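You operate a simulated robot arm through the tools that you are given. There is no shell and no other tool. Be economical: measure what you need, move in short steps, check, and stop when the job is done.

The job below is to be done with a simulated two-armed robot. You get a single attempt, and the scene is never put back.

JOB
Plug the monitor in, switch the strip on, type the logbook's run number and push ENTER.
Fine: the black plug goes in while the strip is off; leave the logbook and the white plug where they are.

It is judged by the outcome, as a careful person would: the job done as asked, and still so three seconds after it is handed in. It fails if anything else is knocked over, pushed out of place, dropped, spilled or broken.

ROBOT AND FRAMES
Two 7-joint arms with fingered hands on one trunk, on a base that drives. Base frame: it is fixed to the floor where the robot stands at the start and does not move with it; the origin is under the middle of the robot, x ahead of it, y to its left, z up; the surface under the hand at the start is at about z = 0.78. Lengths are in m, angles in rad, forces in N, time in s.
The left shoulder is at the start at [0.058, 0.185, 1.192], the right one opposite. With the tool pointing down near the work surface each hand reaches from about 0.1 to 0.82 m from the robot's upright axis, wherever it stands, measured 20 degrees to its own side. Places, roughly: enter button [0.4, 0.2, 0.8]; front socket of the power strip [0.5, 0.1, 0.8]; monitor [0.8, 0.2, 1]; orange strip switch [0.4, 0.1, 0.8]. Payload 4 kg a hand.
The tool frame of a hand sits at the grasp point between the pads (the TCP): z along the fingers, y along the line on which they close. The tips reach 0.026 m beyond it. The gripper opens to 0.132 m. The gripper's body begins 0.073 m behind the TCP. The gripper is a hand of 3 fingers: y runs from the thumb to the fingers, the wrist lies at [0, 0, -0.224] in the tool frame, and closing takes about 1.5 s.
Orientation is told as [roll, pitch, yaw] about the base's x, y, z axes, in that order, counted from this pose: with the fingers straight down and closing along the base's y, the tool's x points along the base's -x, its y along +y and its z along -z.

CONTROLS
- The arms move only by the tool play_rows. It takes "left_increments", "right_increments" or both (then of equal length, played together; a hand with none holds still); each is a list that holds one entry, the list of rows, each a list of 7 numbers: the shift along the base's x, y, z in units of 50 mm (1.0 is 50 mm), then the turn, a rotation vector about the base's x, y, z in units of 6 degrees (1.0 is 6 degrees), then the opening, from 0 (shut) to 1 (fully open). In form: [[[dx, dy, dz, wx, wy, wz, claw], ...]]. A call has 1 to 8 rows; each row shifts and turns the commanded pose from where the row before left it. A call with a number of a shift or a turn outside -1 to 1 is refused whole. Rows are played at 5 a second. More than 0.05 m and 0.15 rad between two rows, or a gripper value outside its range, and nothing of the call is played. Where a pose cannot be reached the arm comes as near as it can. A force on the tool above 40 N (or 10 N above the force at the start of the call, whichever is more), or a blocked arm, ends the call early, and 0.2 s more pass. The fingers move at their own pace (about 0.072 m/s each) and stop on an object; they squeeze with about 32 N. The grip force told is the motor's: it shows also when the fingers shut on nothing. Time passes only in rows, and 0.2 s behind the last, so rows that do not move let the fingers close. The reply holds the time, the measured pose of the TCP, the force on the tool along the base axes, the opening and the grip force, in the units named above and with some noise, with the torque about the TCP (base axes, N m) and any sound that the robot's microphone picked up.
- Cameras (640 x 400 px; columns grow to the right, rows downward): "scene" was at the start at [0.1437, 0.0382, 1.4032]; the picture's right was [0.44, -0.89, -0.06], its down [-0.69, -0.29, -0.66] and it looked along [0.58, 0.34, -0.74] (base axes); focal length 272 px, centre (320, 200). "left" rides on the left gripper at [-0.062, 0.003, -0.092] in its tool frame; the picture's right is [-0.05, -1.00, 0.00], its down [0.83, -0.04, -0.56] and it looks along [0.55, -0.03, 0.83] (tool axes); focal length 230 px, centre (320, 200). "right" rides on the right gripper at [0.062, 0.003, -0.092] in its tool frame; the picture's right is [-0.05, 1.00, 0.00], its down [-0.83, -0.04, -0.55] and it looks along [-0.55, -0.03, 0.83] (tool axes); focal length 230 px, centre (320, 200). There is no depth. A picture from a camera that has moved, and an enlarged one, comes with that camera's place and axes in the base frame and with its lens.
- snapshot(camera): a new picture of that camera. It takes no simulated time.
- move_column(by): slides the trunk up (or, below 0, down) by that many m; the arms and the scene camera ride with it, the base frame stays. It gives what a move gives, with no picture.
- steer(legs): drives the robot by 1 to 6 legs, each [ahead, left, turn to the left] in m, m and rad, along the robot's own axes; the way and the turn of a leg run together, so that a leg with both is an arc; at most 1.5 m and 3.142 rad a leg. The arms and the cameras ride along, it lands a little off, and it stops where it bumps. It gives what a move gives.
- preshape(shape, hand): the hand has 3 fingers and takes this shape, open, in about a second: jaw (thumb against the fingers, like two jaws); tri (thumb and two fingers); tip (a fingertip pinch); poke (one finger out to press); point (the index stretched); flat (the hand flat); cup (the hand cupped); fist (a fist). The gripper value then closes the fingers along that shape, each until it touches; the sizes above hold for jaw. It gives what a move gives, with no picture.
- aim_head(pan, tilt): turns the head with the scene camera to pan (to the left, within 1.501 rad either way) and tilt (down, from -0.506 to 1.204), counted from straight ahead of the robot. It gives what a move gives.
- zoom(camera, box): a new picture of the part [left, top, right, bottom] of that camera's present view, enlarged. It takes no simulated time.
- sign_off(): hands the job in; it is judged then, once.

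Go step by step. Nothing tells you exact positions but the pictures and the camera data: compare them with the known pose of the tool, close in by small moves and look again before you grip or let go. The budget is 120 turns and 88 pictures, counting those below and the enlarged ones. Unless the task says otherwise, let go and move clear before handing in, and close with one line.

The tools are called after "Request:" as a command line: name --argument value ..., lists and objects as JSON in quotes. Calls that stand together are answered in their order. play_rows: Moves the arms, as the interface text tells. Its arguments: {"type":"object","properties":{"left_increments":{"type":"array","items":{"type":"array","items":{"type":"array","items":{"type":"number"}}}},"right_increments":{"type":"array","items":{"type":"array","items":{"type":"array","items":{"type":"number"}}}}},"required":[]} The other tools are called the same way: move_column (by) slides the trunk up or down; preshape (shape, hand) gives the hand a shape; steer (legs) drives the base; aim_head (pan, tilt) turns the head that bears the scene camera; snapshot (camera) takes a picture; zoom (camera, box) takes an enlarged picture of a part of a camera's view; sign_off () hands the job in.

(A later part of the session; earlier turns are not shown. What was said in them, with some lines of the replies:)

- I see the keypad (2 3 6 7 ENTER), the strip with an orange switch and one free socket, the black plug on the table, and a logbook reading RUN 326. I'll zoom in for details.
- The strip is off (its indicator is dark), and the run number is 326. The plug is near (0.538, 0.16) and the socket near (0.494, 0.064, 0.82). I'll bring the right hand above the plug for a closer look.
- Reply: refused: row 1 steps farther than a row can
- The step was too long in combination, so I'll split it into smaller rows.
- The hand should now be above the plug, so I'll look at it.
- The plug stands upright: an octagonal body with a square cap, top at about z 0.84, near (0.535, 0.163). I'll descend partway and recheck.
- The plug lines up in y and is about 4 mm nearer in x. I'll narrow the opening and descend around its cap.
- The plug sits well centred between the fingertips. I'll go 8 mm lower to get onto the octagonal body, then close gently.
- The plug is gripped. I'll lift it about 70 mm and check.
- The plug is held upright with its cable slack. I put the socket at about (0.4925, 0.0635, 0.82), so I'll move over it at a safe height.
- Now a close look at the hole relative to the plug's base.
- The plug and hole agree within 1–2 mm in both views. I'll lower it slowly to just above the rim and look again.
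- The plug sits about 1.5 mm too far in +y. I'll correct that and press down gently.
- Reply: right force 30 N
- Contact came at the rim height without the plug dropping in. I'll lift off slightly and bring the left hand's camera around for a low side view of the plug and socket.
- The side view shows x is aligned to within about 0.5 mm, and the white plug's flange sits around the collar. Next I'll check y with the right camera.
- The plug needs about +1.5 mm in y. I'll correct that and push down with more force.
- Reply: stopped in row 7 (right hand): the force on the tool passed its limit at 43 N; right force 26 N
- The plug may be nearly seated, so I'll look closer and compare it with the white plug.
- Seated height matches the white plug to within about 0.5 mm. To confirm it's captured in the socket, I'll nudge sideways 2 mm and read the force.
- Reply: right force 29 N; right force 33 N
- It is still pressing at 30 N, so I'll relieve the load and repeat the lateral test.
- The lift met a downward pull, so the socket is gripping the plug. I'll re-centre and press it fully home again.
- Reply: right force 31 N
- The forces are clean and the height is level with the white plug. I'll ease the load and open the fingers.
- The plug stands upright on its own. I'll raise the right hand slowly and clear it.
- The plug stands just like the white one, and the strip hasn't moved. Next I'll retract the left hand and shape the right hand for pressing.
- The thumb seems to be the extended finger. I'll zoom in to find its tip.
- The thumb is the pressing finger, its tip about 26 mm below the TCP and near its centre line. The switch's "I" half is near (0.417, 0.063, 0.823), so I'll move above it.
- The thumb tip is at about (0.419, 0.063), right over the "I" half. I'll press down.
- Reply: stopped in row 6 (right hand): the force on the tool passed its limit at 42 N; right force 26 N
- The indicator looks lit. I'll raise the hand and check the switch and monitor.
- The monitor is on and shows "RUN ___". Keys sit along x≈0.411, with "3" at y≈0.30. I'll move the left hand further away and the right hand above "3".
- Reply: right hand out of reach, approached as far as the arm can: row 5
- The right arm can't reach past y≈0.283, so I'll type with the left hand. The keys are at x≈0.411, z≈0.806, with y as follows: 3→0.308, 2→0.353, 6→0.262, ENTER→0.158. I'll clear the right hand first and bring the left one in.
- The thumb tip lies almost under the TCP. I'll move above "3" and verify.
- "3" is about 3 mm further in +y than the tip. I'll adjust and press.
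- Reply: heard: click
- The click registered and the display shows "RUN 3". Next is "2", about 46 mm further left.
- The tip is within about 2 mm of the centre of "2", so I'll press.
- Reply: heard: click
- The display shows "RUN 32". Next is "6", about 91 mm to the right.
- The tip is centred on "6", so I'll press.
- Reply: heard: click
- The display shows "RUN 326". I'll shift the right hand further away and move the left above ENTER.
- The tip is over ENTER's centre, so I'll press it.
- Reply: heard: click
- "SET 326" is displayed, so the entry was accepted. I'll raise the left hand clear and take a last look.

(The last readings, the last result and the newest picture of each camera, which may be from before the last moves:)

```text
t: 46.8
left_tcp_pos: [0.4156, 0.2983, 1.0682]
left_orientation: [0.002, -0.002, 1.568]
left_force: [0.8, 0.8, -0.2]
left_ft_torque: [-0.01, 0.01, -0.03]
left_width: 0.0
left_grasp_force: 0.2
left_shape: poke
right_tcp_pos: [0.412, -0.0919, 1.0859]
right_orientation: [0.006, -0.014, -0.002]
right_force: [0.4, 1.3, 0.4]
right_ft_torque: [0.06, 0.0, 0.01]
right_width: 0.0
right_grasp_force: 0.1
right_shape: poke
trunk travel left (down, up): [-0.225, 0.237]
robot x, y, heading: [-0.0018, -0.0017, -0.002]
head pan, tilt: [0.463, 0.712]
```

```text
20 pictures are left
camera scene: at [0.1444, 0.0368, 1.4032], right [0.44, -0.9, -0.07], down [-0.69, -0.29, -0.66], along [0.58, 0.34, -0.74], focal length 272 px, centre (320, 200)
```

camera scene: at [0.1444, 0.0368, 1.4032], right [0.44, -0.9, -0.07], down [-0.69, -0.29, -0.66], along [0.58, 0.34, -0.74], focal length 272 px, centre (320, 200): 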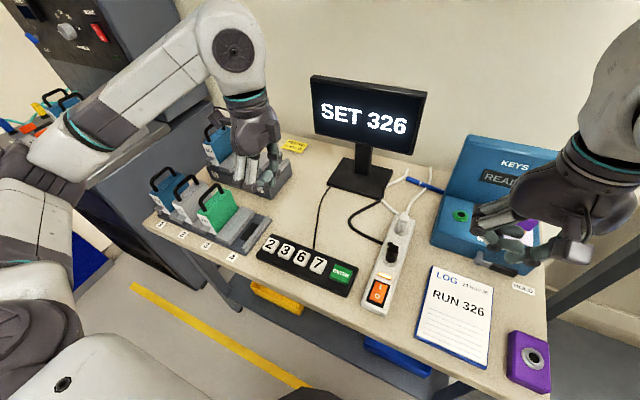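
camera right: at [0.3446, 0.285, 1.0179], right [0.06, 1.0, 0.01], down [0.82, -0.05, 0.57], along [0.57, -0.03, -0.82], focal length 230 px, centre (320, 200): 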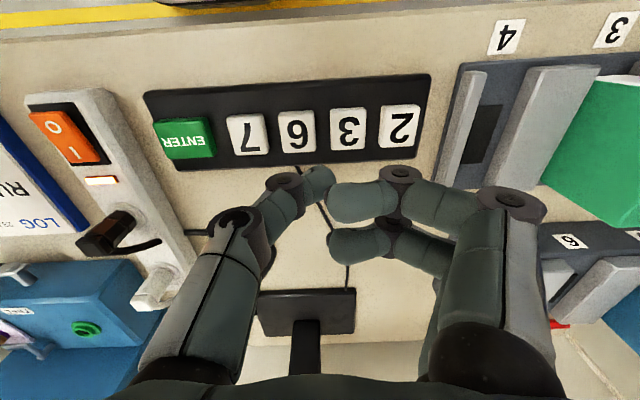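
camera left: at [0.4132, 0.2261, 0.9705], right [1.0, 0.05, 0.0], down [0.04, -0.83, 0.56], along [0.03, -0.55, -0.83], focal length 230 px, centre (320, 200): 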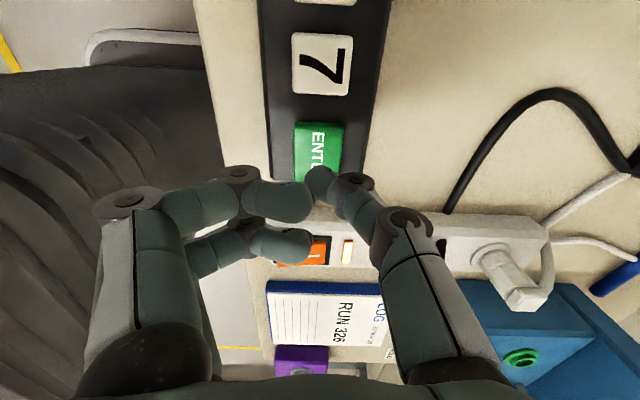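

Everything is in place: the strip is on, the plug is seated, the screen shows "SET 326", and both hands are clear. I'm handing in.

Request:
sign_off

```text
The job is handed in.
```

The monitor's black plug went in while the strip was off, the strip is now on, and 326 plus ENTER is in, with the monitor showing "SET 326". The logbook and the white plug were left where they were.
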